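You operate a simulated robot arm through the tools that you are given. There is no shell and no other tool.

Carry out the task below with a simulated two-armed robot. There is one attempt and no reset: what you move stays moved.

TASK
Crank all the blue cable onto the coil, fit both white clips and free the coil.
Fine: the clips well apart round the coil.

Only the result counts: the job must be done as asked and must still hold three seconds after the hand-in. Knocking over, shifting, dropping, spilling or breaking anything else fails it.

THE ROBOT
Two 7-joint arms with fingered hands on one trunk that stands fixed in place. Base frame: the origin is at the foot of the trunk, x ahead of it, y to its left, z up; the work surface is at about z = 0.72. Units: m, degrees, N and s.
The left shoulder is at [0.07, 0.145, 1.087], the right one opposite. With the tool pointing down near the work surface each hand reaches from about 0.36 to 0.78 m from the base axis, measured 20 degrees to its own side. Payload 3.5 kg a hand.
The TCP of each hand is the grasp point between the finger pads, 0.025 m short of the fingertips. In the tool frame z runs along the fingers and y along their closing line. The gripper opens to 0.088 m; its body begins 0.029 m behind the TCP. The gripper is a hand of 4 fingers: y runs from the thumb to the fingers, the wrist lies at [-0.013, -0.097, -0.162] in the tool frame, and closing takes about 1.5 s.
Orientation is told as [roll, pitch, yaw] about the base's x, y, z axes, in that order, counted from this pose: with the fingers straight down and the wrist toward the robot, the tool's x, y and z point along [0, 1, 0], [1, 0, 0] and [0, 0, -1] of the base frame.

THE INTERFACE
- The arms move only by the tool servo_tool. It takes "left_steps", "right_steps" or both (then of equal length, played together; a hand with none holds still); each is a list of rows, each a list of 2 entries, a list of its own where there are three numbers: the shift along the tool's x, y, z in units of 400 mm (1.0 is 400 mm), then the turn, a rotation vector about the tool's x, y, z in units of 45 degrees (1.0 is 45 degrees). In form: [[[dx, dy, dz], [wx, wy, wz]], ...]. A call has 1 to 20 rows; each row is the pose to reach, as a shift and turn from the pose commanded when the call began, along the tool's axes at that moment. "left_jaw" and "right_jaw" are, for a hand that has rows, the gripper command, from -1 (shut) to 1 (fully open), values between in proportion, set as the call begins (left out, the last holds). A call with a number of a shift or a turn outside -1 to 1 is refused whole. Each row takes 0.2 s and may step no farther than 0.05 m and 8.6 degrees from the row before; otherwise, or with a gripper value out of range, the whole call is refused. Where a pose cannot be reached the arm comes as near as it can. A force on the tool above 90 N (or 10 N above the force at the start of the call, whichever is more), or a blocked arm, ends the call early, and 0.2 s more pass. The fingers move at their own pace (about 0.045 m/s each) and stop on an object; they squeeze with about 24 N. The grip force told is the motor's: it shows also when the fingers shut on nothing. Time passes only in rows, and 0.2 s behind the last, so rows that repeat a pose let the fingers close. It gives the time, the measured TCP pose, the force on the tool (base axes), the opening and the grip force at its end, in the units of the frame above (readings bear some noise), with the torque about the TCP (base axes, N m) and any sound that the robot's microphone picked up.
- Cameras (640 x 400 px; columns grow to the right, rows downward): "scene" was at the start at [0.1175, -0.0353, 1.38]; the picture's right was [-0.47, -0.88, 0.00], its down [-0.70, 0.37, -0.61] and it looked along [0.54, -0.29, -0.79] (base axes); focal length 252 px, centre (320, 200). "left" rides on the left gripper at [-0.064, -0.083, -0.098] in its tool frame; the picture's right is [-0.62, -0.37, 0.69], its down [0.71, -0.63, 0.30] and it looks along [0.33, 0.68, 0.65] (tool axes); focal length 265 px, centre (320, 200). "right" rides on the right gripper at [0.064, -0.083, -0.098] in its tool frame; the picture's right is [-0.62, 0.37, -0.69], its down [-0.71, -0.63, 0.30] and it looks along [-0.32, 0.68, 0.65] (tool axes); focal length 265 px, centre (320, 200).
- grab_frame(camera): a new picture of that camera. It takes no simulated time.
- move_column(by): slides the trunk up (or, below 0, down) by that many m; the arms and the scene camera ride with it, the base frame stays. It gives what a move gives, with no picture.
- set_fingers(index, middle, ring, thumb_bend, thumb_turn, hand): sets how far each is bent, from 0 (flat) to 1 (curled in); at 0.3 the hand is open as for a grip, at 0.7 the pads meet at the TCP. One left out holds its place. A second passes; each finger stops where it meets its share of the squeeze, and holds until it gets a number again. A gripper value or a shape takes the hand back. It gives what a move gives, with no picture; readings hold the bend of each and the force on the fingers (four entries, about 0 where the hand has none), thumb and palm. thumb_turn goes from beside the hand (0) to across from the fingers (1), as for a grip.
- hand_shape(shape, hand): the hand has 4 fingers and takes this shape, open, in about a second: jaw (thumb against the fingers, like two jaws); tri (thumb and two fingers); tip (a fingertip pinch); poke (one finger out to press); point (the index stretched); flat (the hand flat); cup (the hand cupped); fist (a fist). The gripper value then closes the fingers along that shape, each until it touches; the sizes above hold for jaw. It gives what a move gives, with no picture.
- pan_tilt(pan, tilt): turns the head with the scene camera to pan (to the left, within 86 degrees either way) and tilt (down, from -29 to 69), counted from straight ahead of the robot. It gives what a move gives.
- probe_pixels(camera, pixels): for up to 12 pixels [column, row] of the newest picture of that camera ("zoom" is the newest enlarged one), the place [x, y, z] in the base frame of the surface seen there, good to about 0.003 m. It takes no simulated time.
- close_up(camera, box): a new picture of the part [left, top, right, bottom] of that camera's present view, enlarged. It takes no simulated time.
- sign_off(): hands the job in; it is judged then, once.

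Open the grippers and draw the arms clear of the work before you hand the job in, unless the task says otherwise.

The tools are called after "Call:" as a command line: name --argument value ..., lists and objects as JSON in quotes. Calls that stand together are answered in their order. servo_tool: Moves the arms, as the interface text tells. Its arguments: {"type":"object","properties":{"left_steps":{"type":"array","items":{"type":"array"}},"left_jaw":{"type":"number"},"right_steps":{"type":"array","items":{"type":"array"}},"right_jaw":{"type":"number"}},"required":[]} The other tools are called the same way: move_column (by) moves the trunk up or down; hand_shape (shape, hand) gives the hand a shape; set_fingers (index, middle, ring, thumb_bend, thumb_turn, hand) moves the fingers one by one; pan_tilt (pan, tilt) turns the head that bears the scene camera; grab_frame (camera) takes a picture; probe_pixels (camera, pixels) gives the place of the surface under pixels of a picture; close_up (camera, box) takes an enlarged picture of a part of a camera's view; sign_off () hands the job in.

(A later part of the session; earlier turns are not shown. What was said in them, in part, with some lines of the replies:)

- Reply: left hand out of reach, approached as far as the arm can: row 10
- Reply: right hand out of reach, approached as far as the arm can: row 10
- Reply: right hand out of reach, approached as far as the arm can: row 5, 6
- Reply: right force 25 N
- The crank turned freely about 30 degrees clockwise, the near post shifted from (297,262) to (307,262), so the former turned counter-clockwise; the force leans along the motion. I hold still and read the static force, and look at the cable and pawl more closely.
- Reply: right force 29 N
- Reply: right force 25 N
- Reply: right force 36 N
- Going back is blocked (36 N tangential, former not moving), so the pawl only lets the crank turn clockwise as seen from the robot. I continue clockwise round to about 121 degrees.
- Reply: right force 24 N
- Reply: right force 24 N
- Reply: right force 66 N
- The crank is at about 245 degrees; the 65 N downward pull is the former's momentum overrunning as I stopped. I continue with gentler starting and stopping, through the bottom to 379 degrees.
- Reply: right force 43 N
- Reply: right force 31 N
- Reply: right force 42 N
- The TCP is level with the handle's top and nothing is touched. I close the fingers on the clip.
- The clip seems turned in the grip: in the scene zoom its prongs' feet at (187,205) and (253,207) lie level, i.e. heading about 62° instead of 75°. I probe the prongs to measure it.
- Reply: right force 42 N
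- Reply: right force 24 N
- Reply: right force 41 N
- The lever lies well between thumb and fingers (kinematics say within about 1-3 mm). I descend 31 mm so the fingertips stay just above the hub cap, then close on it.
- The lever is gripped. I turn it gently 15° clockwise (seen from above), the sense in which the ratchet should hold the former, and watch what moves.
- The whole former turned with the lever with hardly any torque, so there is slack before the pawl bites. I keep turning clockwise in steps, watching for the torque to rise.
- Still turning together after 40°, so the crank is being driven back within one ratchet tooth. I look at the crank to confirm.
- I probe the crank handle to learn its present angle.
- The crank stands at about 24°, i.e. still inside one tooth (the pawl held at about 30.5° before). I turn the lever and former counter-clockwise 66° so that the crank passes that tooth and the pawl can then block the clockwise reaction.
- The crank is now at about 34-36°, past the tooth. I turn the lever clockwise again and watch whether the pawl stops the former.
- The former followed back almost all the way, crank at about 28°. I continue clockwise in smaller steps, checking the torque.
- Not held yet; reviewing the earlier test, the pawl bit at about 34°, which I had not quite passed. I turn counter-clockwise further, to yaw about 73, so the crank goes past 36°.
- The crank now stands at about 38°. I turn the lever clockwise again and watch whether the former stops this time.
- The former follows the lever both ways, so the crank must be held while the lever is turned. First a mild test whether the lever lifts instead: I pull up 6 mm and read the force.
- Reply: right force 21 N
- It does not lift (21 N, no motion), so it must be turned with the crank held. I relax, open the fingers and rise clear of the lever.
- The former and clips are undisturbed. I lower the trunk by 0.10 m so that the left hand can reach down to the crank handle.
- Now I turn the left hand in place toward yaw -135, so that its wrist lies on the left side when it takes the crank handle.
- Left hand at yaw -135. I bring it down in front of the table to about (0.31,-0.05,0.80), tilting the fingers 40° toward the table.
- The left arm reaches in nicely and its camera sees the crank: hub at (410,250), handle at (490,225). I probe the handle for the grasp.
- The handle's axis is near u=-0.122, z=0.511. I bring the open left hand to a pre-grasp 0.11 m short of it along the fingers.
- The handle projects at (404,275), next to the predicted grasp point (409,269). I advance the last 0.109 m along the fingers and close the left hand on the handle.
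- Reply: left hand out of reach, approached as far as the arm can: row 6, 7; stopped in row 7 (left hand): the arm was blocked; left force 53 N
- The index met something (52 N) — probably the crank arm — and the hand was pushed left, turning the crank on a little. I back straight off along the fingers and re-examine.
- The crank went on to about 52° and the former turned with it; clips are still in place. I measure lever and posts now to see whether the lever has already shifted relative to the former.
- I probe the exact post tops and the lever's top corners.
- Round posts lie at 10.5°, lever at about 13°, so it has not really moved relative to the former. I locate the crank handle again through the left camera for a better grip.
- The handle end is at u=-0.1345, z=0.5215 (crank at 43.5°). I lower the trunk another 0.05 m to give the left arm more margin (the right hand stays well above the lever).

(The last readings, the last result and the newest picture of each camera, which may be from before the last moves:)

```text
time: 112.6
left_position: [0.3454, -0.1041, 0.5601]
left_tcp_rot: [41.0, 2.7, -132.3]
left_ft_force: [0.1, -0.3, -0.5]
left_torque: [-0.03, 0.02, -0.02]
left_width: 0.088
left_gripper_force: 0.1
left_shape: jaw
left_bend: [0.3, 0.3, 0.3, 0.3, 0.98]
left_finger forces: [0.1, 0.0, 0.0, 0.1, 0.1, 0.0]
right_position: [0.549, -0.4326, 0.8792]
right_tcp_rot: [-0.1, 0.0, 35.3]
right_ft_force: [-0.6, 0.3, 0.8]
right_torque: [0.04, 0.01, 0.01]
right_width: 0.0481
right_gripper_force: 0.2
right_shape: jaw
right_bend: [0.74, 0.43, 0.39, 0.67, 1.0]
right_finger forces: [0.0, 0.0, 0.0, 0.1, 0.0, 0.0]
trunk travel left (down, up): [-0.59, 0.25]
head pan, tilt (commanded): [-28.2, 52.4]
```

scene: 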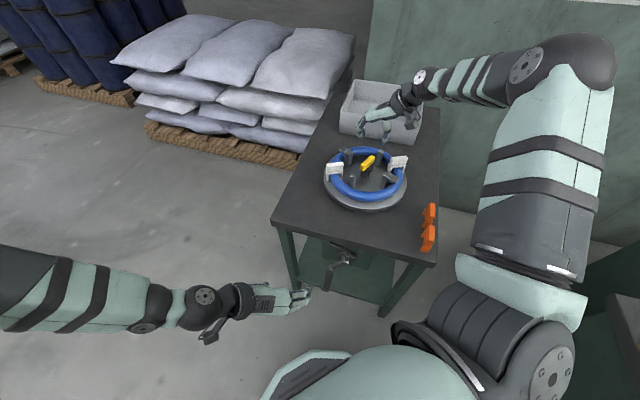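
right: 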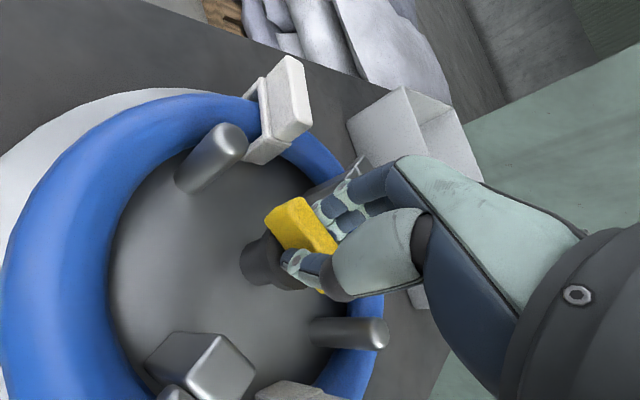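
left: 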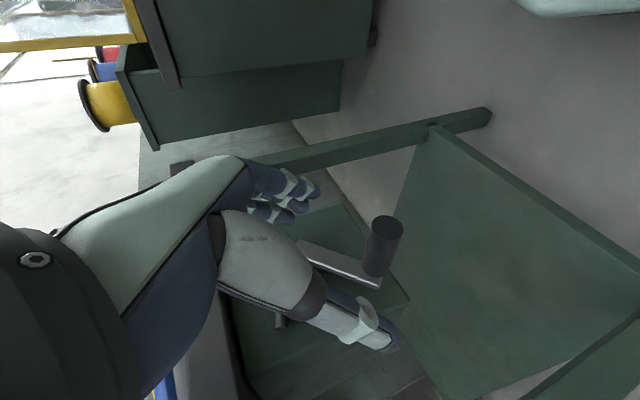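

I set the left hand back on the approach line (0.10 m short of the handle), correct its small tilt and half-close the fingers.

Call:
servo_tool --left_steps '[[[0.067, 0.0, -0.068], [-0.04, 0, 0]], [[0.067, 0.045, -0.068], [-0.085, 0, 0]], [[0.067, 0.09, -0.068], [-0.085, 0, 0]], [[0.067, 0.09, -0.068], [-0.085, 0, 0]]]' --left_jaw 0.4

Call:
grab_frame --camera "left"

```text
time: 113.6
left_position: [0.3207, -0.1354, 0.5941]
left_tcp_rot: [41.0, -0.1, -134.9]
left_ft_force: [0.6, 0.3, 0.4]
left_torque: [0.05, -0.01, -0.01]
left_width: 0.0619
left_gripper_force: 0.0
left_shape: jaw
left_bend: [0.27, 0.37, 0.34, 0.58, 0.99]
left_finger forces: [0.0, 0.1, 0.0, 0.0, 0.0, 0.1]
right_position: [0.5484, -0.4333, 0.879]
right_tcp_rot: [-0.2, 0.1, 35.2]
right_ft_force: [-0.4, 0.8, 0.1]
right_torque: [0.03, 0.02, 0.06]
right_width: 0.0477
right_gripper_force: 0.0
right_shape: jaw
right_bend: [0.74, 0.43, 0.39, 0.67, 1.0]
right_finger forces: [0.0, 0.1, 0.0, 0.0, 0.0, 0.0]
trunk travel left (down, up): [-0.59, 0.25]
head pan, tilt (commanded): [-28.2, 52.4]
```

```text
taken
```

left: 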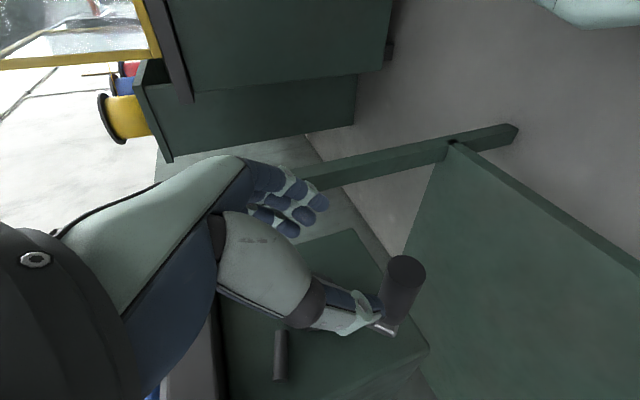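

The handle end projects at (405,270), as predicted for the grasp point. I advance 95 mm along the fingers, keeping 15 mm clear of the crank arm.

Call:
servo_tool --left_steps '[[[0, -0.009, 0.05], [0, 0, 0]], [[0, -0.009, 0.1], [0, 0, 0]], [[0, -0.009, 0.14], [0, 0, 0]], [[0, -0.009, 0.18], [0, 0, 0]], [[0, -0.009, 0.21], [0, 0, 0]], [[0, -0.009, 0.2375], [0, 0, 0]]]'

Call:
grab_frame --camera "left"

Call:
close_up --camera "scene" --box '[290, 225, 400, 315]'

```text
time: 115.0
left_position: [0.3673, -0.1741, 0.5239]
left_tcp_rot: [41.0, -0.1, -134.8]
left_ft_force: [-0.2, -0.3, 0.4]
left_torque: [0.04, 0.02, 0.02]
left_width: 0.0621
left_gripper_force: 0.1
left_shape: jaw
left_bend: [0.27, 0.37, 0.34, 0.58, 0.99]
left_finger forces: [0.0, 0.1, 0.0, 0.0, 0.0, 0.1]
right_position: [0.5506, -0.4321, 0.8787]
right_tcp_rot: [-0.2, 0.0, 35.3]
right_ft_force: [0.2, -0.2, 0.6]
right_torque: [-0.01, -0.02, -0.02]
right_width: 0.0482
right_gripper_force: 0.1
right_shape: jaw
right_bend: [0.74, 0.43, 0.39, 0.67, 1.0]
right_finger forces: [0.1, 0.0, 0.1, 0.0, 0.0, 0.1]
trunk travel left (down, up): [-0.59, 0.25]
head pan, tilt (commanded): [-28.2, 52.4]
```

```text
taken
```

left: 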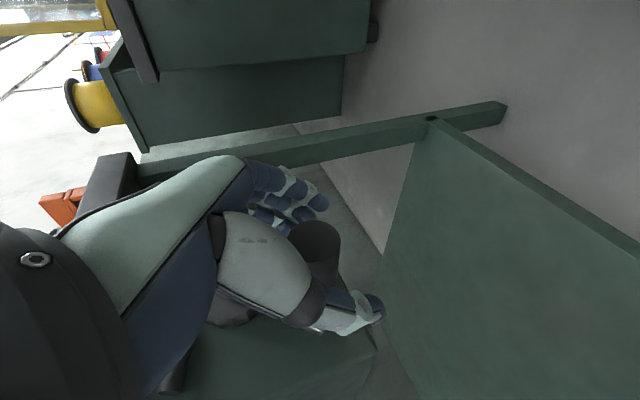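

```text
4.44 times, centred on (345, 270) of scene
```

zoom: 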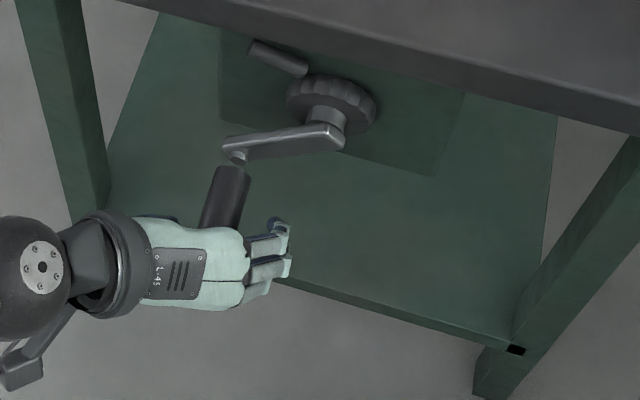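

The handle now lies between thumb and fingers with no force. I close the left hand on it.

Call:
servo_tool --left_steps '[[[0, 0, 0], [0, 0, 0]], [[0, 0, 0], [0, 0, 0]], [[0, 0, 0], [0, 0, 0]], [[0, 0, 0], [0, 0, 0]], [[0, 0, 0], [0, 0, 0]], [[0, 0, 0], [0, 0, 0]], [[0, 0, 0], [0, 0, 0]]]' --left_jaw -1

Call:
grab_frame --camera "left"

Call:
close_up --camera "scene" --box '[320, 120, 420, 210]'

```text
time: 116.6
left_position: [0.3702, -0.1747, 0.5233]
left_tcp_rot: [41.0, 0.0, -135.0]
left_ft_force: [5.0, 0.6, -4.7]
left_torque: [-0.01, -0.01, -0.09]
left_width: 0.0174
left_gripper_force: 24.0
left_shape: jaw
left_bend: [0.73, 0.6, 0.55, 0.77, 1.0]
left_finger forces: [9.0, 3.7, 3.2, 0.0, 20.0, 0.0]
right_position: [0.5497, -0.4327, 0.8773]
right_tcp_rot: [0.1, 0.1, 35.3]
right_ft_force: [-0.4, 0.3, -0.3]
right_torque: [-0.02, 0.03, 0.0]
right_width: 0.0479
right_gripper_force: 0.0
right_shape: jaw
right_bend: [0.74, 0.43, 0.39, 0.67, 1.0]
right_finger forces: [0.1, 0.0, 0.1, 0.1, 0.0, 0.0]
trunk travel left (down, up): [-0.59, 0.25]
head pan, tilt (commanded): [-28.2, 52.4]
```

```text
taken
```

left: 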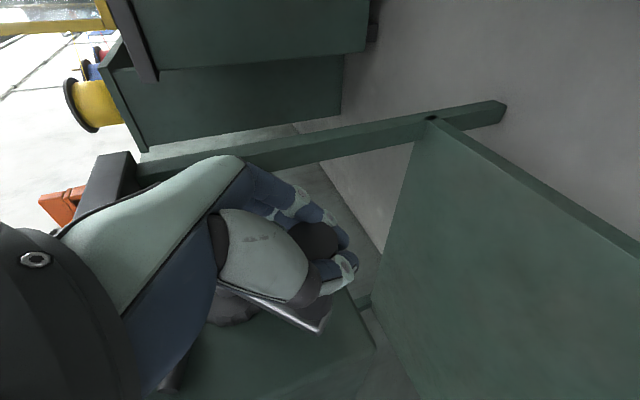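

```text
4.44 times, centred on (370, 165) of scene
```

zoom: 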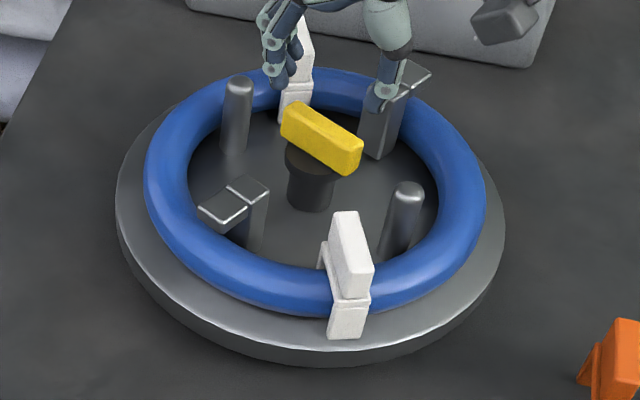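

The left hand holds the crank handle. With it I turn the crank forward by 20°, which should bring the lever round to about 120°, a convenient heading for the right hand.

Call:
servo_tool --left_steps '[[[0.005, -0.0078, -0.006], [0, 0, 0]], [[0.0108, -0.0155, -0.0125], [0, 0, 0]], [[0.017, -0.0228, -0.02], [0, 0, 0]], [[0.0237, -0.03, -0.0273], [0, 0, 0]], [[0.03, -0.0358, -0.0348], [0, 0, 0]], [[0.0366, -0.0413, -0.0422], [0, 0, 0]], [[0.0366, -0.0413, -0.0422], [0, 0, 0]]]'

Call:
close_up --camera "scene" --box '[320, 120, 420, 210]'

Call:
grab_frame --camera "left"

```text
time: 118.2
left_position: [0.382, -0.1622, 0.5482]
left_tcp_rot: [41.1, -0.1, -135.0]
left_ft_force: [6.5, 1.1, -0.1]
left_torque: [-0.03, 0.0, -0.1]
left_width: 0.0169
left_gripper_force: 24.5
left_shape: jaw
left_bend: [0.73, 0.62, 0.55, 0.79, 1.0]
left_finger forces: [4.1, 2.2, 3.0, 0.1, 17.9, 0.0]
right_position: [0.5499, -0.4339, 0.8778]
right_tcp_rot: [0.1, 0.1, 35.3]
right_ft_force: [-0.5, -0.3, 0.0]
right_torque: [0.02, -0.01, 0.02]
right_width: 0.0479
right_gripper_force: 0.1
right_shape: jaw
right_bend: [0.74, 0.43, 0.39, 0.67, 1.0]
right_finger forces: [0.0, 0.1, 0.1, 0.1, 0.1, 0.0]
trunk travel left (down, up): [-0.59, 0.25]
head pan, tilt (commanded): [-28.2, 52.4]
```

```text
4.44 times, centred on (370, 165) of scene
```

zoom: 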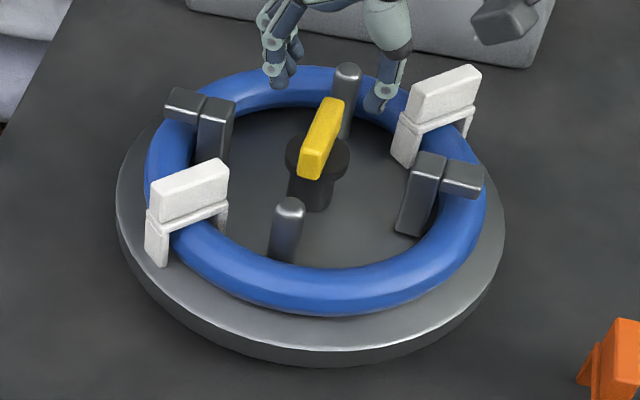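

```text
taken
```

left: 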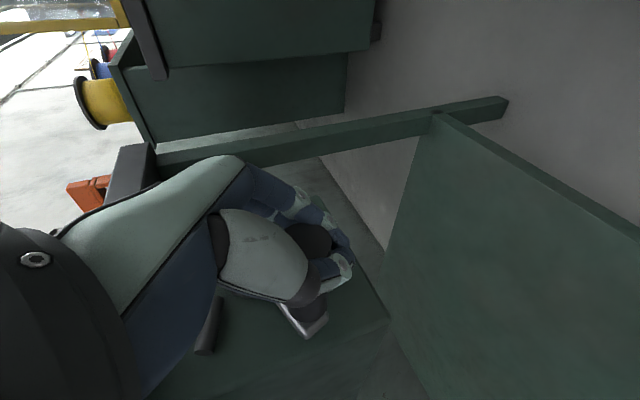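

The former turned as planned; clips are now left and right again. I probe lever and posts for the right hand's grip.

Call:
close_up --camera "scene" --box '[320, 130, 410, 200]'

Call:
probe_pixels --camera "zoom" --pixels '[[349, 58], [273, 227], [333, 98], [310, 165], [322, 130], [325, 100], [343, 103], [300, 160], [318, 168], [185, 105], [455, 172], [315, 200]]'

```text
5.71 times, centred on (365, 165) of scene
```

zoom: 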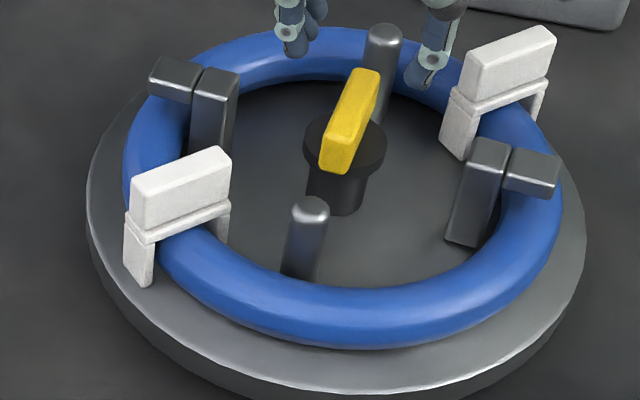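

```text
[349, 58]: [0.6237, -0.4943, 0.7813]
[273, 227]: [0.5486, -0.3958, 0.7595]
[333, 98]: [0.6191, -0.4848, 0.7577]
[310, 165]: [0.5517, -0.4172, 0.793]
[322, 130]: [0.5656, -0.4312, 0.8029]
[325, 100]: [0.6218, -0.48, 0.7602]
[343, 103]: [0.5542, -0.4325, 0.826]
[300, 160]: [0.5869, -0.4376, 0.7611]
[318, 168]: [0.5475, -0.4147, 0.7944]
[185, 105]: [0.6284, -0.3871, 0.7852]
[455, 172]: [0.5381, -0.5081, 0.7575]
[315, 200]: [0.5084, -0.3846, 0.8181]
```

I probe again at the right spots.

Call:
probe_pixels --camera "zoom" --pixels '[[384, 34], [311, 205], [357, 75], [375, 80], [328, 128], [347, 136], [350, 105], [175, 75], [215, 80], [530, 165], [488, 152], [335, 160]]'

```text
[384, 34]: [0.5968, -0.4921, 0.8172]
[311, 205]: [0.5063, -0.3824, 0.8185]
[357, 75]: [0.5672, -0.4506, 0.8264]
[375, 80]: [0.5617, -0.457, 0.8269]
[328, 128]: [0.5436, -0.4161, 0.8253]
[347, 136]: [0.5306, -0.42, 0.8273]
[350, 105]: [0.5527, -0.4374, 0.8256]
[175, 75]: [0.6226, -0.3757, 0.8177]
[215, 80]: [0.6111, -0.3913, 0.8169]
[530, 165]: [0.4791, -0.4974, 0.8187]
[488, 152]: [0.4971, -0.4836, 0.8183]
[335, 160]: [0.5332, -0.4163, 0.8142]
```

The lever heads 128° with centre (0.551,-0.436). I turn the right hand 3°, lower it around the lever and close on it.

Call:
servo_tool --right_steps '[[[-0.007, 0, 0.03], [0, 0, -0.07]], [[-0.007, 0, 0.07], [0, 0, -0.07]], [[-0.007, 0, 0.1], [0, 0, -0.07]], [[-0.007, 0, 0.122], [0, 0, -0.07]], [[-0.007, 0, 0.122], [0, 0, -0.07]]]'

Call:
servo_tool --right_steps '[[[0, 0, 0], [0, 0, 0]], [[0, 0, 0], [0, 0, 0]], [[0, 0, 0], [0, 0, 0]], [[0, 0, 0], [0, 0, 0]], [[0, 0, 0], [0, 0, 0]], [[0, 0, 0], [0, 0, 0]]]' --right_jaw -1

Call:
close_up --camera "scene" --box '[320, 120, 420, 210]'

Call:
grab_frame --camera "right"

```text
time: 119.4
left_position: [0.3803, -0.1622, 0.5468]
left_tcp_rot: [41.0, -0.1, -134.9]
left_ft_force: [7.0, -0.1, -1.9]
left_torque: [-0.06, 0.01, -0.13]
left_width: 0.0166
left_gripper_force: 23.9
left_shape: jaw
left_bend: [0.73, 0.73, 0.55, 0.79, 1.0]
left_finger forces: [3.2, 2.0, 2.7, 0.0, 18.3, 0.0]
right_position: [0.5521, -0.436, 0.8288]
right_tcp_rot: [-0.1, 0.1, 38.4]
right_ft_force: [0.0, 0.0, -0.1]
right_torque: [-0.01, -0.04, -0.03]
right_width: 0.0481
right_gripper_force: 0.0
right_shape: jaw
right_bend: [0.74, 0.43, 0.39, 0.67, 1.0]
right_finger forces: [0.1, 0.0, 0.0, 0.0, 0.0, 0.0]
trunk travel left (down, up): [-0.59, 0.25]
head pan, tilt (commanded): [-28.2, 52.4]
```

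```text
time: 120.8
left_position: [0.3798, -0.1625, 0.5469]
left_tcp_rot: [40.9, 0.0, -135.0]
left_ft_force: [7.2, 1.0, -5.1]
left_torque: [-0.04, 0.03, -0.11]
left_width: 0.0167
left_gripper_force: 23.4
left_shape: jaw
left_bend: [0.73, 0.73, 0.55, 0.79, 1.0]
left_finger forces: [3.4, 2.2, 2.9, 0.0, 19.1, 0.0]
right_position: [0.551, -0.4355, 0.8288]
right_tcp_rot: [-0.1, 0.1, 38.4]
right_ft_force: [-0.7, -1.3, -0.6]
right_torque: [0.01, 0.03, 0.03]
right_width: 0.0108
right_gripper_force: 23.6
right_shape: jaw
right_bend: [0.72, 0.65, 0.64, 0.74, 1.0]
right_finger forces: [12.3, 6.0, 2.6, 0.0, 21.8, 0.0]
trunk travel left (down, up): [-0.59, 0.25]
head pan, tilt (commanded): [-28.2, 52.4]
```

```text
4.44 times, centred on (370, 165) of scene
```

zoom: 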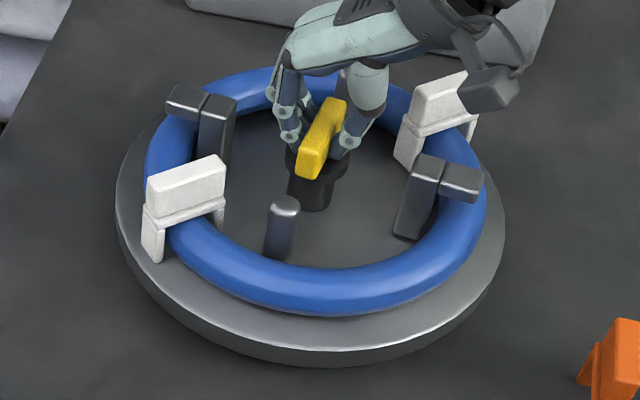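

```text
taken
```

right: 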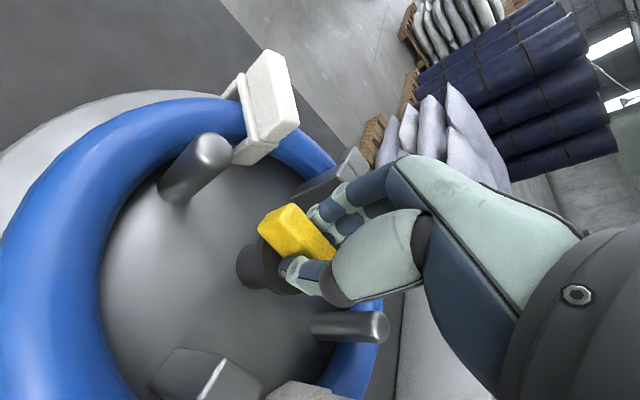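

Both hands hold: left the crank, right the lever. I turn the lever 15° clockwise and watch torque, the left hand's force and the picture.

Call:
servo_tool --right_steps '[[[0, 0, 0], [0, 0, 0.08]], [[0, 0, 0], [0, 0, 0.16]], [[0, 0, 0], [0, 0, 0.24]], [[0, 0, 0], [0, 0, 0.333]], [[0, 0, 0], [0, 0, 0.333]]]'

Call:
close_up --camera "scene" --box '[320, 120, 420, 210]'

Call:
grab_frame --camera "right"

```text
time: 122.0
left_position: [0.3799, -0.163, 0.5468]
left_tcp_rot: [41.0, -0.2, -134.9]
left_ft_force: [6.0, -1.2, -9.6]
left_torque: [-0.02, 0.04, -0.16]
left_width: 0.0168
left_gripper_force: 24.0
left_shape: jaw
left_bend: [0.73, 0.62, 0.55, 0.79, 1.0]
left_finger forces: [4.8, 3.0, 3.1, 0.1, 19.1, 0.0]
right_position: [0.5518, -0.4357, 0.8291]
right_tcp_rot: [0.0, 0.1, 23.4]
right_ft_force: [0.3, 2.1, 0.5]
right_torque: [0.03, 0.0, 0.08]
right_width: 0.0108
right_gripper_force: 23.3
right_shape: jaw
right_bend: [0.72, 0.65, 0.64, 0.74, 1.0]
right_finger forces: [13.4, 7.3, 3.1, 0.0, 21.8, 0.0]
trunk travel left (down, up): [-0.59, 0.25]
head pan, tilt (commanded): [-28.2, 52.4]
```

```text
4.44 times, centred on (370, 165) of scene
```

zoom: 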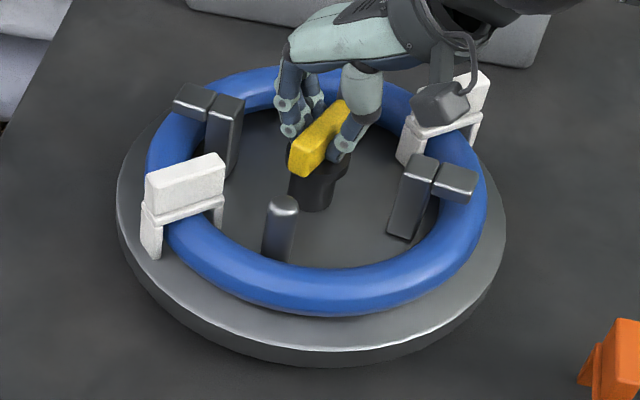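

```text
taken
```

right: 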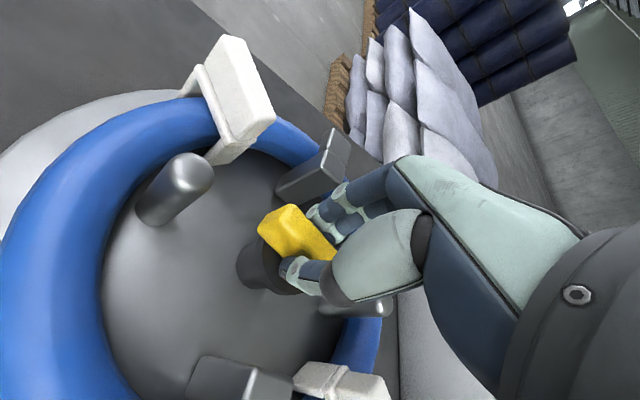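

The lever turns relative to the former (torque only 0.08 Nm), and the lug posts have started to move inward. I keep turning clockwise.

Call:
servo_tool --right_steps '[[[0, 0, 0], [0, 0, 0.11]], [[0, 0, 0], [0, 0, 0.22]], [[0, 0, 0], [0, 0, 0.33]], [[0, 0, 0], [0, 0, 0.44]], [[0, 0, 0], [0, 0, 0.55]], [[0, 0, 0], [0, 0, 0.667]], [[0, 0, 0], [0, 0, 0.667]]]'

Call:
close_up --camera "scene" --box '[320, 120, 420, 210]'

Call:
grab_frame --camera "right"

```text
time: 123.6
left_position: [0.381, -0.1623, 0.5464]
left_tcp_rot: [41.0, -0.1, -134.8]
left_ft_force: [4.5, 3.3, -4.7]
left_torque: [-0.05, 0.05, -0.07]
left_width: 0.0165
left_gripper_force: 24.0
left_shape: jaw
left_bend: [0.73, 0.73, 0.55, 0.79, 1.0]
left_finger forces: [3.6, 2.4, 2.9, 0.1, 18.7, 0.0]
right_position: [0.5521, -0.4367, 0.8286]
right_tcp_rot: [-0.1, 0.0, -6.8]
right_ft_force: [5.9, -4.9, -0.5]
right_torque: [-0.09, -0.16, 0.02]
right_width: 0.0106
right_gripper_force: 24.4
right_shape: jaw
right_bend: [0.72, 0.64, 0.64, 0.74, 1.0]
right_finger forces: [15.6, 8.1, 3.6, 0.1, 20.6, 0.0]
trunk travel left (down, up): [-0.59, 0.25]
head pan, tilt (commanded): [-28.2, 52.4]
```

```text
4.44 times, centred on (370, 165) of scene
```

zoom: 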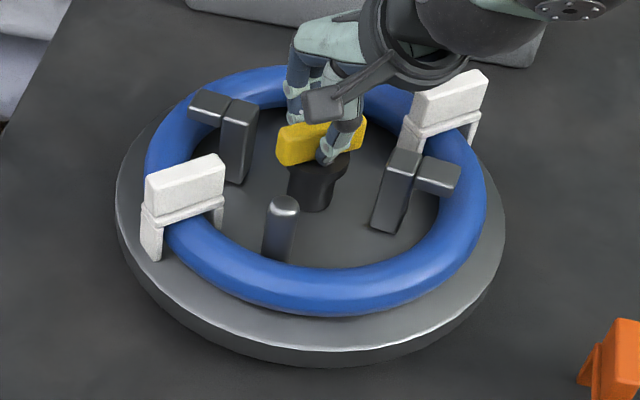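

```text
taken
```

right: 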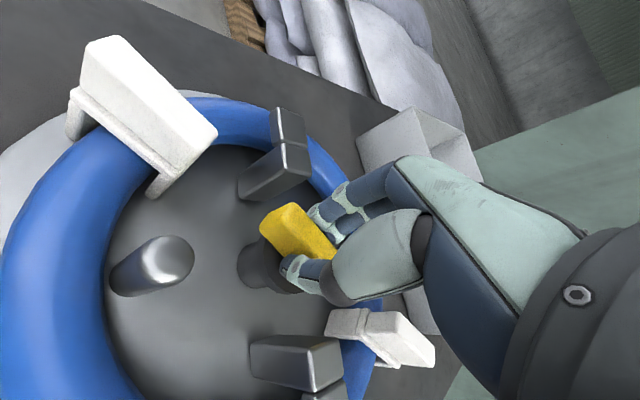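

The lugs are drawing in as the lever turns and the former stays put. I continue clockwise another 45°.

Call:
servo_tool --right_steps '[[[0, 0, 0], [0, 0, 0.12]], [[0, 0, 0], [0, 0, 0.24]], [[0, 0, 0], [0, 0, 0.36]], [[0, 0, 0], [0, 0, 0.48]], [[0, 0, 0], [0, 0, 0.6]], [[0, 0, 0], [0, 0, 0.72]], [[0, 0, 0], [0, 0, 0.84]], [[0, 0, 0], [0, 0, 0.96]], [[0, 0, 0], [0, 0, 1.0]], [[0, 0, 0], [0, 0, 1.0]]]'

Call:
close_up --camera "scene" --box '[320, 120, 420, 210]'

Call:
grab_frame --camera "right"

```text
time: 125.8
left_position: [0.3808, -0.1634, 0.5451]
left_tcp_rot: [40.8, -0.1, -134.9]
left_ft_force: [5.1, 0.9, -10.0]
left_torque: [0.01, 0.04, -0.15]
left_width: 0.0166
left_gripper_force: 23.9
left_shape: jaw
left_bend: [0.73, 0.62, 0.55, 0.79, 1.0]
left_finger forces: [4.8, 3.3, 3.1, 0.1, 19.8, 0.0]
right_position: [0.5518, -0.4369, 0.8292]
right_tcp_rot: [0.1, -0.1, -51.6]
right_ft_force: [7.2, -6.8, 5.3]
right_torque: [-0.2, -0.16, 0.11]
right_width: 0.0108
right_gripper_force: 23.7
right_shape: jaw
right_bend: [0.72, 0.63, 0.62, 0.75, 1.0]
right_finger forces: [16.1, 9.6, 3.7, 0.1, 20.2, 0.0]
trunk travel left (down, up): [-0.59, 0.25]
head pan, tilt (commanded): [-28.2, 52.4]
```

```text
4.44 times, centred on (370, 165) of scene
```

zoom: 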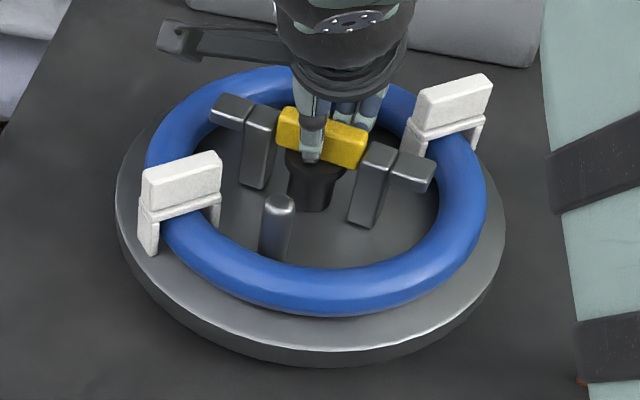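

```text
taken
```

right: 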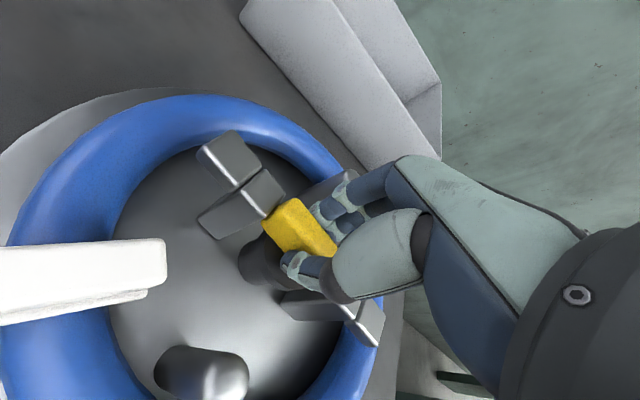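

The lever is at about 90° and the lugs sit inside the ring. I nudge a further 8° to find the end stop.

Call:
servo_tool --right_steps '[[[0, 0, 0], [0, 0, 0.06]], [[0, 0, 0], [0, 0, 0.12]], [[0, 0, 0], [0, 0, 0.18]], [[0, 0, 0], [0, 0, 0.18]]]'

Call:
close_up --camera "scene" --box '[320, 120, 420, 210]'

```text
time: 126.8
left_position: [0.3814, -0.1632, 0.5456]
left_tcp_rot: [40.9, -0.1, -135.0]
left_ft_force: [4.3, -1.3, -13.8]
left_torque: [-0.02, 0.08, -0.16]
left_width: 0.0163
left_gripper_force: 23.3
left_shape: jaw
left_bend: [0.73, 0.62, 0.55, 0.79, 1.0]
left_finger forces: [6.0, 3.8, 3.4, 0.0, 20.1, 0.0]
right_position: [0.5527, -0.4361, 0.829]
right_tcp_rot: [0.0, 0.0, -59.8]
right_ft_force: [7.4, -6.6, 7.5]
right_torque: [-0.27, -0.16, 0.2]
right_width: 0.0111
right_gripper_force: 24.3
right_shape: jaw
right_bend: [0.72, 0.62, 0.58, 0.75, 1.0]
right_finger forces: [14.9, 11.5, 4.0, 0.0, 21.2, 0.0]
trunk travel left (down, up): [-0.59, 0.25]
head pan, tilt (commanded): [-28.2, 52.4]
```

```text
4.44 times, centred on (370, 165) of scene
```

zoom: 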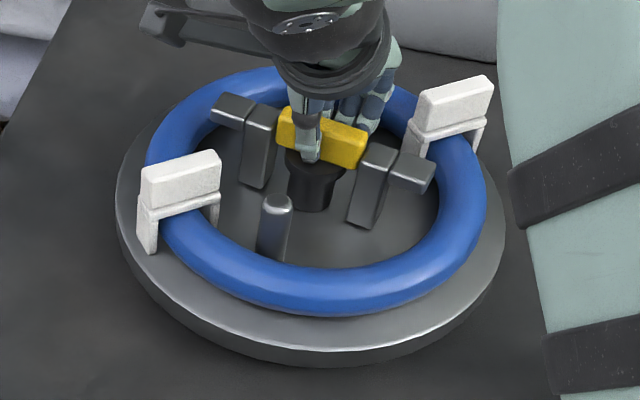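

The torque now rises (0.2 Nm) without the lever moving: it is at its stop and the lugs are in. I take the load off, open the right hand slightly and check that the lever stays.

Call:
servo_tool --right_steps '[[[0, 0, 0], [0, 0, -0.06]], [[0, 0, 0], [0, 0, -0.12]], [[0, 0, 0], [0, 0, -0.12]]]'

Call:
servo_tool --right_steps '[[[0, 0, 0], [0, 0, 0]], [[0, 0, 0], [0, 0, 0]], [[0, 0, 0], [0, 0, 0]], [[0, 0, 0], [0, 0, 0]], [[0, 0, 0], [0, 0, 0]], [[0, 0, 0], [0, 0, 0]]]' --right_jaw 0.1

Call:
close_up --camera "scene" --box '[320, 120, 420, 210]'

Call:
grab_frame --camera "right"

```text
time: 127.6
left_position: [0.3813, -0.1624, 0.5464]
left_tcp_rot: [41.1, -0.1, -134.9]
left_ft_force: [5.1, 3.0, -7.6]
left_torque: [-0.06, 0.06, -0.17]
left_width: 0.0165
left_gripper_force: 23.4
left_shape: jaw
left_bend: [0.73, 0.62, 0.55, 0.79, 1.0]
left_finger forces: [4.1, 2.8, 2.9, 0.1, 19.2, 0.0]
right_position: [0.5515, -0.435, 0.8279]
right_tcp_rot: [-0.2, 0.0, -54.4]
right_ft_force: [5.8, -6.4, 4.7]
right_torque: [-0.23, -0.22, 0.1]
right_width: 0.011
right_gripper_force: 24.2
right_shape: jaw
right_bend: [0.72, 0.62, 0.58, 0.75, 1.0]
right_finger forces: [16.1, 10.3, 3.0, 0.0, 20.3, 0.1]
trunk travel left (down, up): [-0.59, 0.25]
head pan, tilt (commanded): [-28.2, 52.4]
```

```text
time: 129.0
left_position: [0.3817, -0.1626, 0.5471]
left_tcp_rot: [41.0, -0.1, -134.9]
left_ft_force: [8.0, 2.8, -3.0]
left_torque: [-0.06, 0.07, -0.09]
left_width: 0.0164
left_gripper_force: 23.7
left_shape: jaw
left_bend: [0.73, 0.74, 0.56, 0.79, 1.0]
left_finger forces: [1.7, 1.7, 2.4, 0.0, 11.0, 0.1]
right_position: [0.5506, -0.4352, 0.8295]
right_tcp_rot: [-0.1, 0.0, -54.3]
right_ft_force: [0.9, -0.4, 0.3]
right_torque: [0.0, -0.02, 0.0]
right_width: 0.048
right_gripper_force: 0.0
right_shape: jaw
right_bend: [0.74, 0.43, 0.39, 0.67, 1.0]
right_finger forces: [0.1, 0.0, 0.0, 0.1, 0.0, 0.0]
trunk travel left (down, up): [-0.59, 0.25]
head pan, tilt (commanded): [-28.2, 52.4]
```

```text
4.44 times, centred on (370, 165) of scene
```

zoom: 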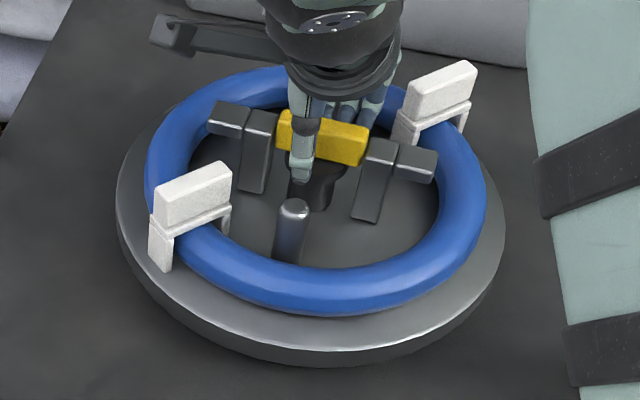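

```text
taken
```

right: 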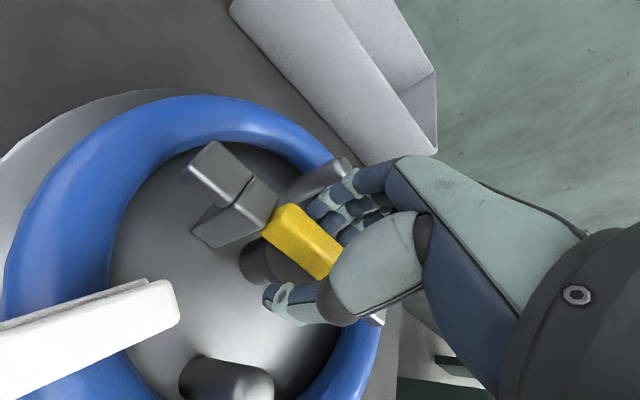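

The lever stays turned and the lugs stay in. I lift the right hand straight up, clear of everything.

Call:
servo_tool --right_steps '[[[0, 0, -0.05], [0, 0, 0]], [[0, 0, -0.12], [0, 0, 0]], [[0, 0, -0.22], [0, 0, 0]], [[0, 0, -0.33], [0, 0, 0]], [[0, 0, -0.44], [0, 0, 0]], [[0, 0, -0.5], [0, 0, 0]]]'

Call:
close_up --camera "scene" --box '[320, 120, 420, 210]'

Call:
grab_frame --camera "right"

Call:
grab_frame --camera "scene"

```text
time: 130.4
left_position: [0.3806, -0.1632, 0.5465]
left_tcp_rot: [41.0, 0.0, -135.0]
left_ft_force: [7.8, 2.7, -3.6]
left_torque: [-0.06, 0.03, -0.14]
left_width: 0.0163
left_gripper_force: 23.9
left_shape: jaw
left_bend: [0.73, 0.74, 0.56, 0.79, 1.0]
left_finger forces: [1.4, 1.7, 2.4, 0.1, 11.3, 0.0]
right_position: [0.5501, -0.4358, 1.0322]
right_tcp_rot: [-0.1, 0.0, -54.3]
right_ft_force: [-0.4, 0.4, 0.3]
right_torque: [0.04, -0.01, 0.02]
right_width: 0.0479
right_gripper_force: 0.0
right_shape: jaw
right_bend: [0.74, 0.43, 0.39, 0.67, 1.0]
right_finger forces: [0.0, 0.0, 0.0, 0.1, 0.1, 0.0]
trunk travel left (down, up): [-0.59, 0.25]
head pan, tilt (commanded): [-28.2, 52.4]
```

```text
4.44 times, centred on (370, 165) of scene
```

zoom: 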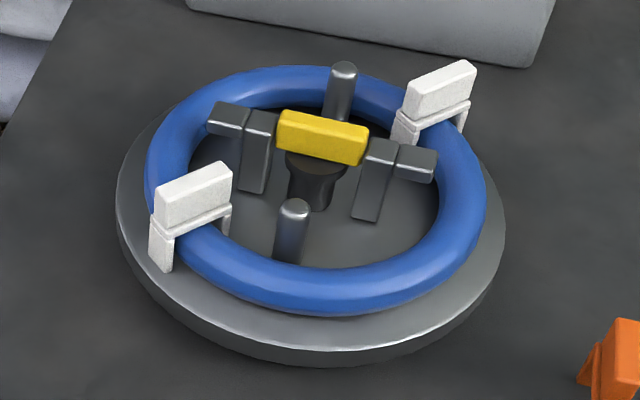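

```text
taken
```

right: 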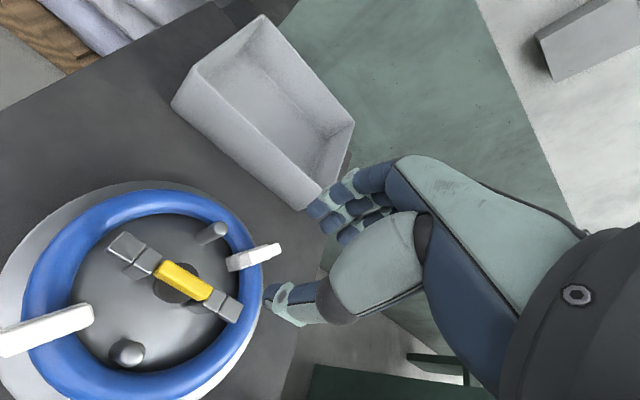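

```text
taken
```

scene: 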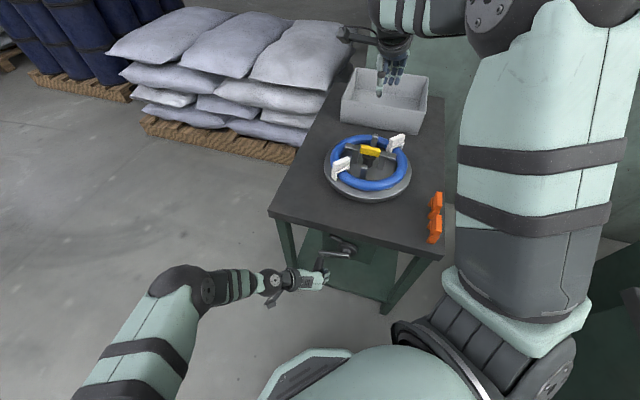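

The lever now lies in line with the drawn-in lugs. I probe the lugs' outer ends to make sure they clear the ring's inner edge, and the clips' seating.

Call:
close_up --camera "scene" --box '[320, 130, 410, 200]'

Call:
probe_pixels --camera "zoom" --pixels '[[206, 105], [225, 92], [248, 98], [290, 110], [445, 145], [490, 155], [510, 150], [505, 175], [215, 110], [480, 165], [365, 120], [200, 110]]'

Call:
probe_pixels --camera "zoom" --pixels '[[150, 195], [210, 175], [180, 185], [150, 235], [150, 255], [225, 215], [480, 65], [545, 40], [510, 52], [480, 105], [470, 130], [550, 90]]'

```text
5.71 times, centred on (365, 165) of scene
```

zoom: 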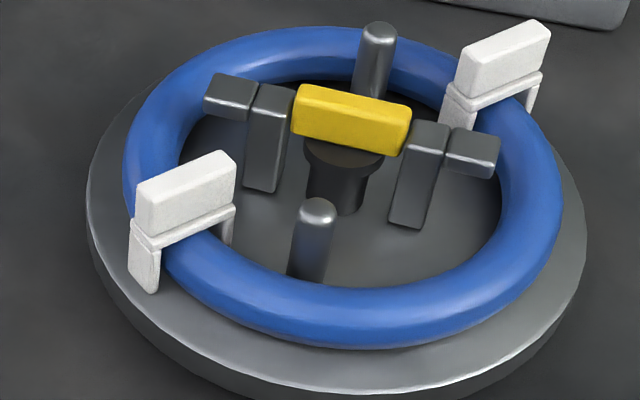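

```text
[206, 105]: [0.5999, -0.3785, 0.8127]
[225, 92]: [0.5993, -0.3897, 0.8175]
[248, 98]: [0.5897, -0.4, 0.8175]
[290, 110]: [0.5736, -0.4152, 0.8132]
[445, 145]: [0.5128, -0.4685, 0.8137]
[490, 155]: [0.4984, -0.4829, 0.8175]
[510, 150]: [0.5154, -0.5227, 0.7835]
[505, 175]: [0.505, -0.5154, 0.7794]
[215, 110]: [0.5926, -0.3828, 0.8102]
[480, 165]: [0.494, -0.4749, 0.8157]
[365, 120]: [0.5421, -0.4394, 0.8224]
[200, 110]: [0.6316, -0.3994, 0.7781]
```

```text
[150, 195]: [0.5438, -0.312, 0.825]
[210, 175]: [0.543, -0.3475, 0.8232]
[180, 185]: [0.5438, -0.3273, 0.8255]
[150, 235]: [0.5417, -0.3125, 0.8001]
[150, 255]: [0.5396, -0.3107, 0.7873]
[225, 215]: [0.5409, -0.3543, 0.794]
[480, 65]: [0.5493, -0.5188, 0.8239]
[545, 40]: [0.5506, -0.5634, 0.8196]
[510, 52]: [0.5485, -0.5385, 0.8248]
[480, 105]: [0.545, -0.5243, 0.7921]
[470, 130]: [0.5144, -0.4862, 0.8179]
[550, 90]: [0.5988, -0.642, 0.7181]
```

Lug ends are at r≈0.075, inside the ring's 0.0875 inner radius, and both clips sit at z≈0.825. I check the lever's exact heading against the lug line.

Call:
probe_pixels --camera "zoom" --pixels '[[305, 92], [405, 112], [300, 103], [402, 125], [355, 103], [378, 32], [317, 207], [212, 85], [235, 82], [478, 135], [497, 140], [260, 90]]'

Call:
close_up --camera "right" --box '[0, 180, 290, 400]'

```text
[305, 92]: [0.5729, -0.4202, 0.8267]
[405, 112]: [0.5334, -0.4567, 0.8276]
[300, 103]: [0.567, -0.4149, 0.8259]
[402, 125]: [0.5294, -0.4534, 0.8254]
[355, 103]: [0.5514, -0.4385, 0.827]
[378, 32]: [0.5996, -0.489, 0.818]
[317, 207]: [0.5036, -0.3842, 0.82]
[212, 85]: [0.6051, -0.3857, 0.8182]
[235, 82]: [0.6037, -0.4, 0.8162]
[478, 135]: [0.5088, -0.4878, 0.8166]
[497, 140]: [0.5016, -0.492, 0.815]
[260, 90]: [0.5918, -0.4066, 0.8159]
```

```text
1.82 times, centred on (145, 290) of right
```

zoom: 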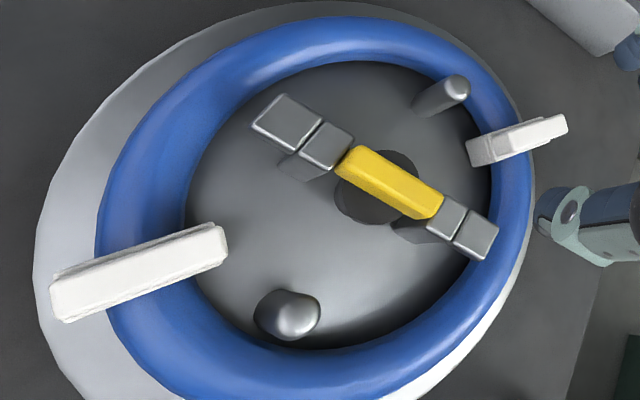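

The lever is in line with the lugs (about 44°), i.e. fully turned. Now I open the left hand and let the crank go.

Call:
servo_tool --left_steps '[[[0, 0, 0], [0, 0, 0]], [[0, 0, 0], [0, 0, 0]], [[0, 0, 0], [0, 0, 0]], [[0, 0, 0], [0, 0, 0]], [[0, 0, 0], [0, 0, 0]], [[0, 0, 0], [0, 0, 0]]]' --left_jaw 0.5

Call:
grab_frame --camera "left"

Call:
close_up --camera "scene" --box '[280, 120, 440, 300]'

```text
time: 131.8
left_position: [0.3794, -0.1615, 0.547]
left_tcp_rot: [41.1, 0.0, -134.9]
left_ft_force: [0.0, 0.6, -0.4]
left_torque: [0.04, 0.0, -0.03]
left_width: 0.0655
left_gripper_force: 0.1
left_shape: jaw
left_bend: [0.27, 0.36, 0.33, 0.54, 0.99]
left_finger forces: [0.0, 0.0, 0.0, 0.1, 0.1, 0.0]
right_position: [0.5492, -0.4356, 1.0308]
right_tcp_rot: [-0.1, -0.1, -54.2]
right_ft_force: [0.5, -0.6, 0.6]
right_torque: [0.03, 0.02, -0.02]
right_width: 0.0479
right_gripper_force: 0.1
right_shape: jaw
right_bend: [0.74, 0.43, 0.39, 0.67, 1.0]
right_finger forces: [0.0, 0.0, 0.1, 0.1, 0.0, 0.0]
trunk travel left (down, up): [-0.59, 0.25]
head pan, tilt (commanded): [-28.2, 52.4]
```

```text
taken
```

left: 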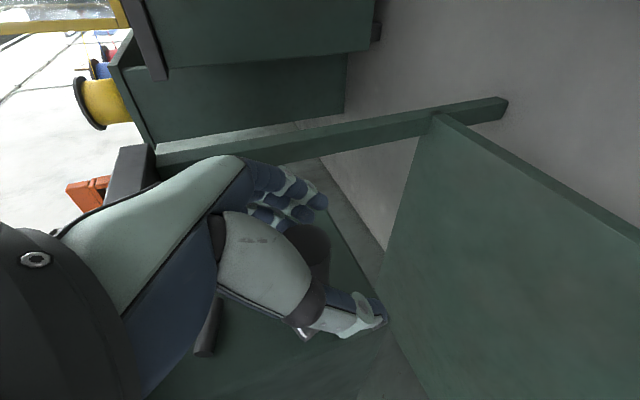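

```text
2.22 times, centred on (360, 210) of scene
```

zoom: 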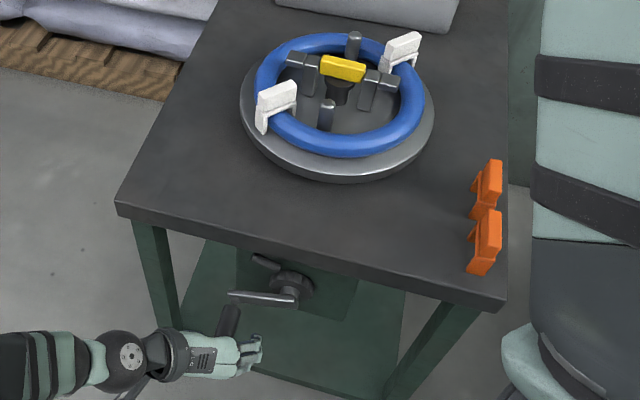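

The crank stays where it is. I withdraw the left hand along its fingers, then up and away to the left.

Call:
servo_tool --left_steps '[[[0, 0, -0.06], [0, 0, 0]], [[0, 0, -0.13], [0, 0, 0]], [[0, 0, -0.2], [0, 0, 0]], [[0, 0, -0.275], [0, 0, 0]], [[-0.0164, -0.058, -0.36], [0, 0, 0]], [[-0.0327, -0.116, -0.445], [0, 0, 0]], [[-0.049, -0.174, -0.53], [0, 0, 0]], [[-0.0654, -0.232, -0.616], [0, 0, 0]], [[-0.082, -0.29, -0.7], [0, 0, 0]], [[-0.098, -0.348, -0.786], [0, 0, 0]], [[-0.1145, -0.4065, -0.8715], [0, 0, 0]]]'

Call:
grab_frame --camera "scene"

```text
time: 134.2
left_position: [0.3078, 0.1396, 0.7822]
left_tcp_rot: [41.2, -0.2, -134.9]
left_ft_force: [-0.8, -0.7, 0.5]
left_torque: [-0.01, -0.03, 0.04]
left_width: 0.0656
left_gripper_force: 0.0
left_shape: jaw
left_bend: [0.27, 0.36, 0.33, 0.54, 0.99]
left_finger forces: [0.0, 0.1, 0.0, 0.0, 0.0, 0.0]
right_position: [0.5473, -0.4341, 1.032]
right_tcp_rot: [-0.1, 0.0, -54.3]
right_ft_force: [0.3, -0.1, 0.1]
right_torque: [-0.02, 0.02, 0.01]
right_width: 0.048
right_gripper_force: 0.0
right_shape: jaw
right_bend: [0.74, 0.43, 0.39, 0.67, 1.0]
right_finger forces: [0.0, 0.0, 0.0, 0.1, 0.0, 0.1]
trunk travel left (down, up): [-0.59, 0.25]
head pan, tilt (commanded): [-28.2, 52.4]
```

```text
taken
```

scene: 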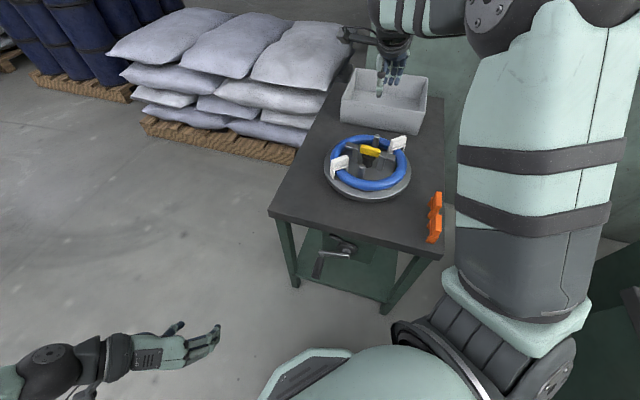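

The left arm is clear. I raise the trunk to lift both arms, then draw the right hand back toward the robot and open both hands.

Call:
move_column --by 0.12

Call:
servo_tool --right_steps '[[[-0.08, -0.047, 0], [0, 0, 0]], [[-0.16, -0.093, 0], [0, 0, 0]], [[-0.24, -0.14, 0], [0, 0, 0]], [[-0.32, -0.187, 0], [0, 0, 0]], [[-0.4, -0.233, 0], [0, 0, 0]], [[-0.475, -0.28, 0], [0, 0, 0]], [[-0.475, -0.28, 0], [0, 0, 0]]]' --right_jaw 1 --left_steps '[[[0, 0, 0], [0, 0, 0]], [[0, 0, 0], [0, 0, 0]], [[0, 0, 0], [0, 0, 0]], [[0, 0, 0], [0, 0, 0]], [[0, 0, 0], [0, 0, 0]], [[0, 0, 0], [0, 0, 0]], [[0, 0, 0], [0, 0, 0]]]' --left_jaw 1

Call:
grab_frame --camera "scene"

Call:
close_up --camera "scene" --box '[310, 90, 430, 230]'

```text
time: 135.7
left_position: [0.3093, 0.138, 0.9013]
left_tcp_rot: [41.0, -0.1, -134.8]
left_ft_force: [0.2, 0.3, 0.4]
left_torque: [0.01, 0.0, -0.01]
left_width: 0.0655
left_gripper_force: 0.0
left_shape: jaw
left_bend: [0.27, 0.36, 0.33, 0.54, 0.99]
left_finger forces: [0.0, 0.0, 0.1, 0.0, 0.0, 0.0]
right_position: [0.5494, -0.435, 1.1517]
right_tcp_rot: [0.0, 0.0, -54.3]
right_ft_force: [-0.1, 0.4, -0.2]
right_torque: [0.0, -0.01, -0.02]
right_width: 0.0479
right_gripper_force: 0.0
right_shape: jaw
right_bend: [0.74, 0.43, 0.39, 0.67, 1.0]
right_finger forces: [0.0, 0.0, 0.0, 0.0, 0.0, 0.0]
trunk travel left (down, up): [-0.71, 0.13]
head pan, tilt (commanded): [-28.2, 52.4]
```

```text
time: 137.3
left_position: [0.3092, 0.1384, 0.9013]
left_tcp_rot: [41.0, -0.1, -134.8]
left_ft_force: [-0.2, 0.2, -0.6]
left_torque: [-0.01, 0.04, 0.01]
left_width: 0.0877
left_gripper_force: 0.1
left_shape: jaw
left_bend: [0.3, 0.3, 0.3, 0.3, 0.98]
left_finger forces: [0.0, 0.1, 0.0, 0.0, 0.0, 0.0]
right_position: [0.3285, -0.4548, 1.1484]
right_tcp_rot: [0.0, -0.1, -54.2]
right_ft_force: [0.3, 0.5, 0.4]
right_torque: [0.01, 0.04, -0.02]
right_width: 0.0877
right_gripper_force: 0.1
right_shape: jaw
right_bend: [0.3, 0.3, 0.3, 0.3, 0.98]
right_finger forces: [0.1, 0.0, 0.0, 0.1, 0.0, 0.0]
trunk travel left (down, up): [-0.71, 0.13]
head pan, tilt (commanded): [-28.2, 52.4]
```

```text
taken
```

scene: 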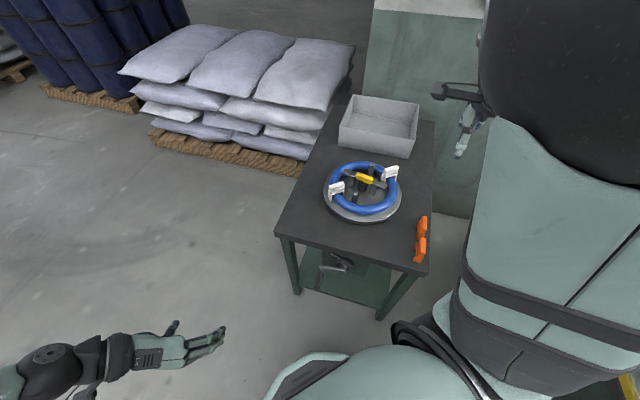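

```text
2.86 times, centred on (370, 160) of scene
```

zoom: 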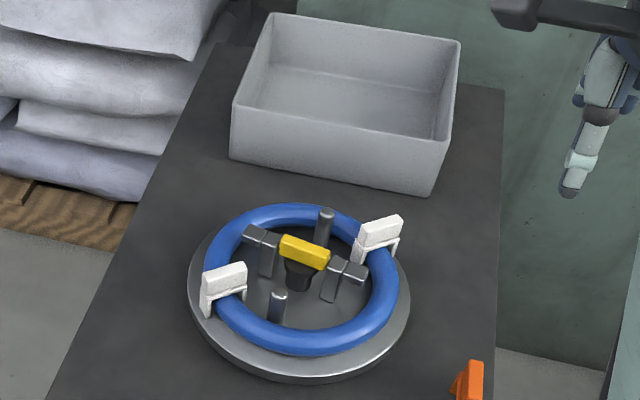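

Both arms are clear with open hands. One last close look at coil, clips and lugs before handing in.

Call:
close_up --camera "scene" --box '[315, 150, 410, 230]'

Call:
probe_pixels --camera "zoom" --pixels '[[130, 170], [185, 155], [160, 165], [430, 75], [480, 55], [455, 65], [205, 80], [385, 150], [300, 290], [150, 120], [290, 120], [130, 200]]'

```text
5.00 times, centred on (362, 190) of scene
```

zoom: 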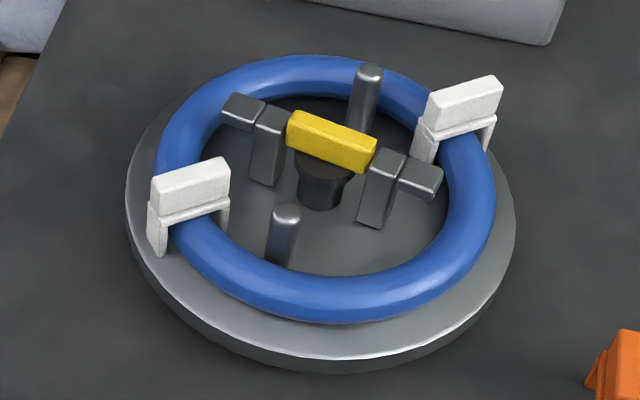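

```text
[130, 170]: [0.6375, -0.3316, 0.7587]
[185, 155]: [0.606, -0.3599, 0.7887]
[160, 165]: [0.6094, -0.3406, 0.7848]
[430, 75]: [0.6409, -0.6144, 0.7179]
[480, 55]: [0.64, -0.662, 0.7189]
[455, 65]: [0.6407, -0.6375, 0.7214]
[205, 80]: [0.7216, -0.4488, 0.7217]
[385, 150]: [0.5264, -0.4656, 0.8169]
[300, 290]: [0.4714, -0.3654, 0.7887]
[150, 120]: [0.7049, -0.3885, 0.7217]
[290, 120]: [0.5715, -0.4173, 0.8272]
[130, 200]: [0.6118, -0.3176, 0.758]
```

All the cable is on the coil and the box is empty. Both white clips straddle the ring upright, about 173° apart. The lever is turned to its stop with the lugs drawn in, and the arms are clear with open hands, so I hand the job in.

Call:
sign_off

```text
The job is handed in.
```

The job is handed in, but I don't have the judge's result. As of the last pictures before hand-in:

- **Cable:** The supply box is empty and all the blue cable is on the coil. The crank only turned clockwise, as seen from the robot.
- **Clips:** Both white clips straddle the ring upright, about 173° apart. I pressed each down with about 41 N until it bottomed out. I heard no click and did not see a snap. The feet rest on the disc, leaving a gap of about 6 mm between the clip bridge and the top of the cable.
- **Coil freed:** The yellow lever is turned 90° to its stop. The lug ends are now at a radius of about 75 mm, clear of the ring's inner edge at about 87 mm. I took "free the coil" to mean releasing it, so the coil is still sitting on the former.
- **Side effects:** On its first try at holding the crank, the left hand bumped the crank arm and turned the former on by roughly 100°. The clips stayed in place. The orange clips and the box were not touched.

Both hands are open and the arms are drawn back from the work.
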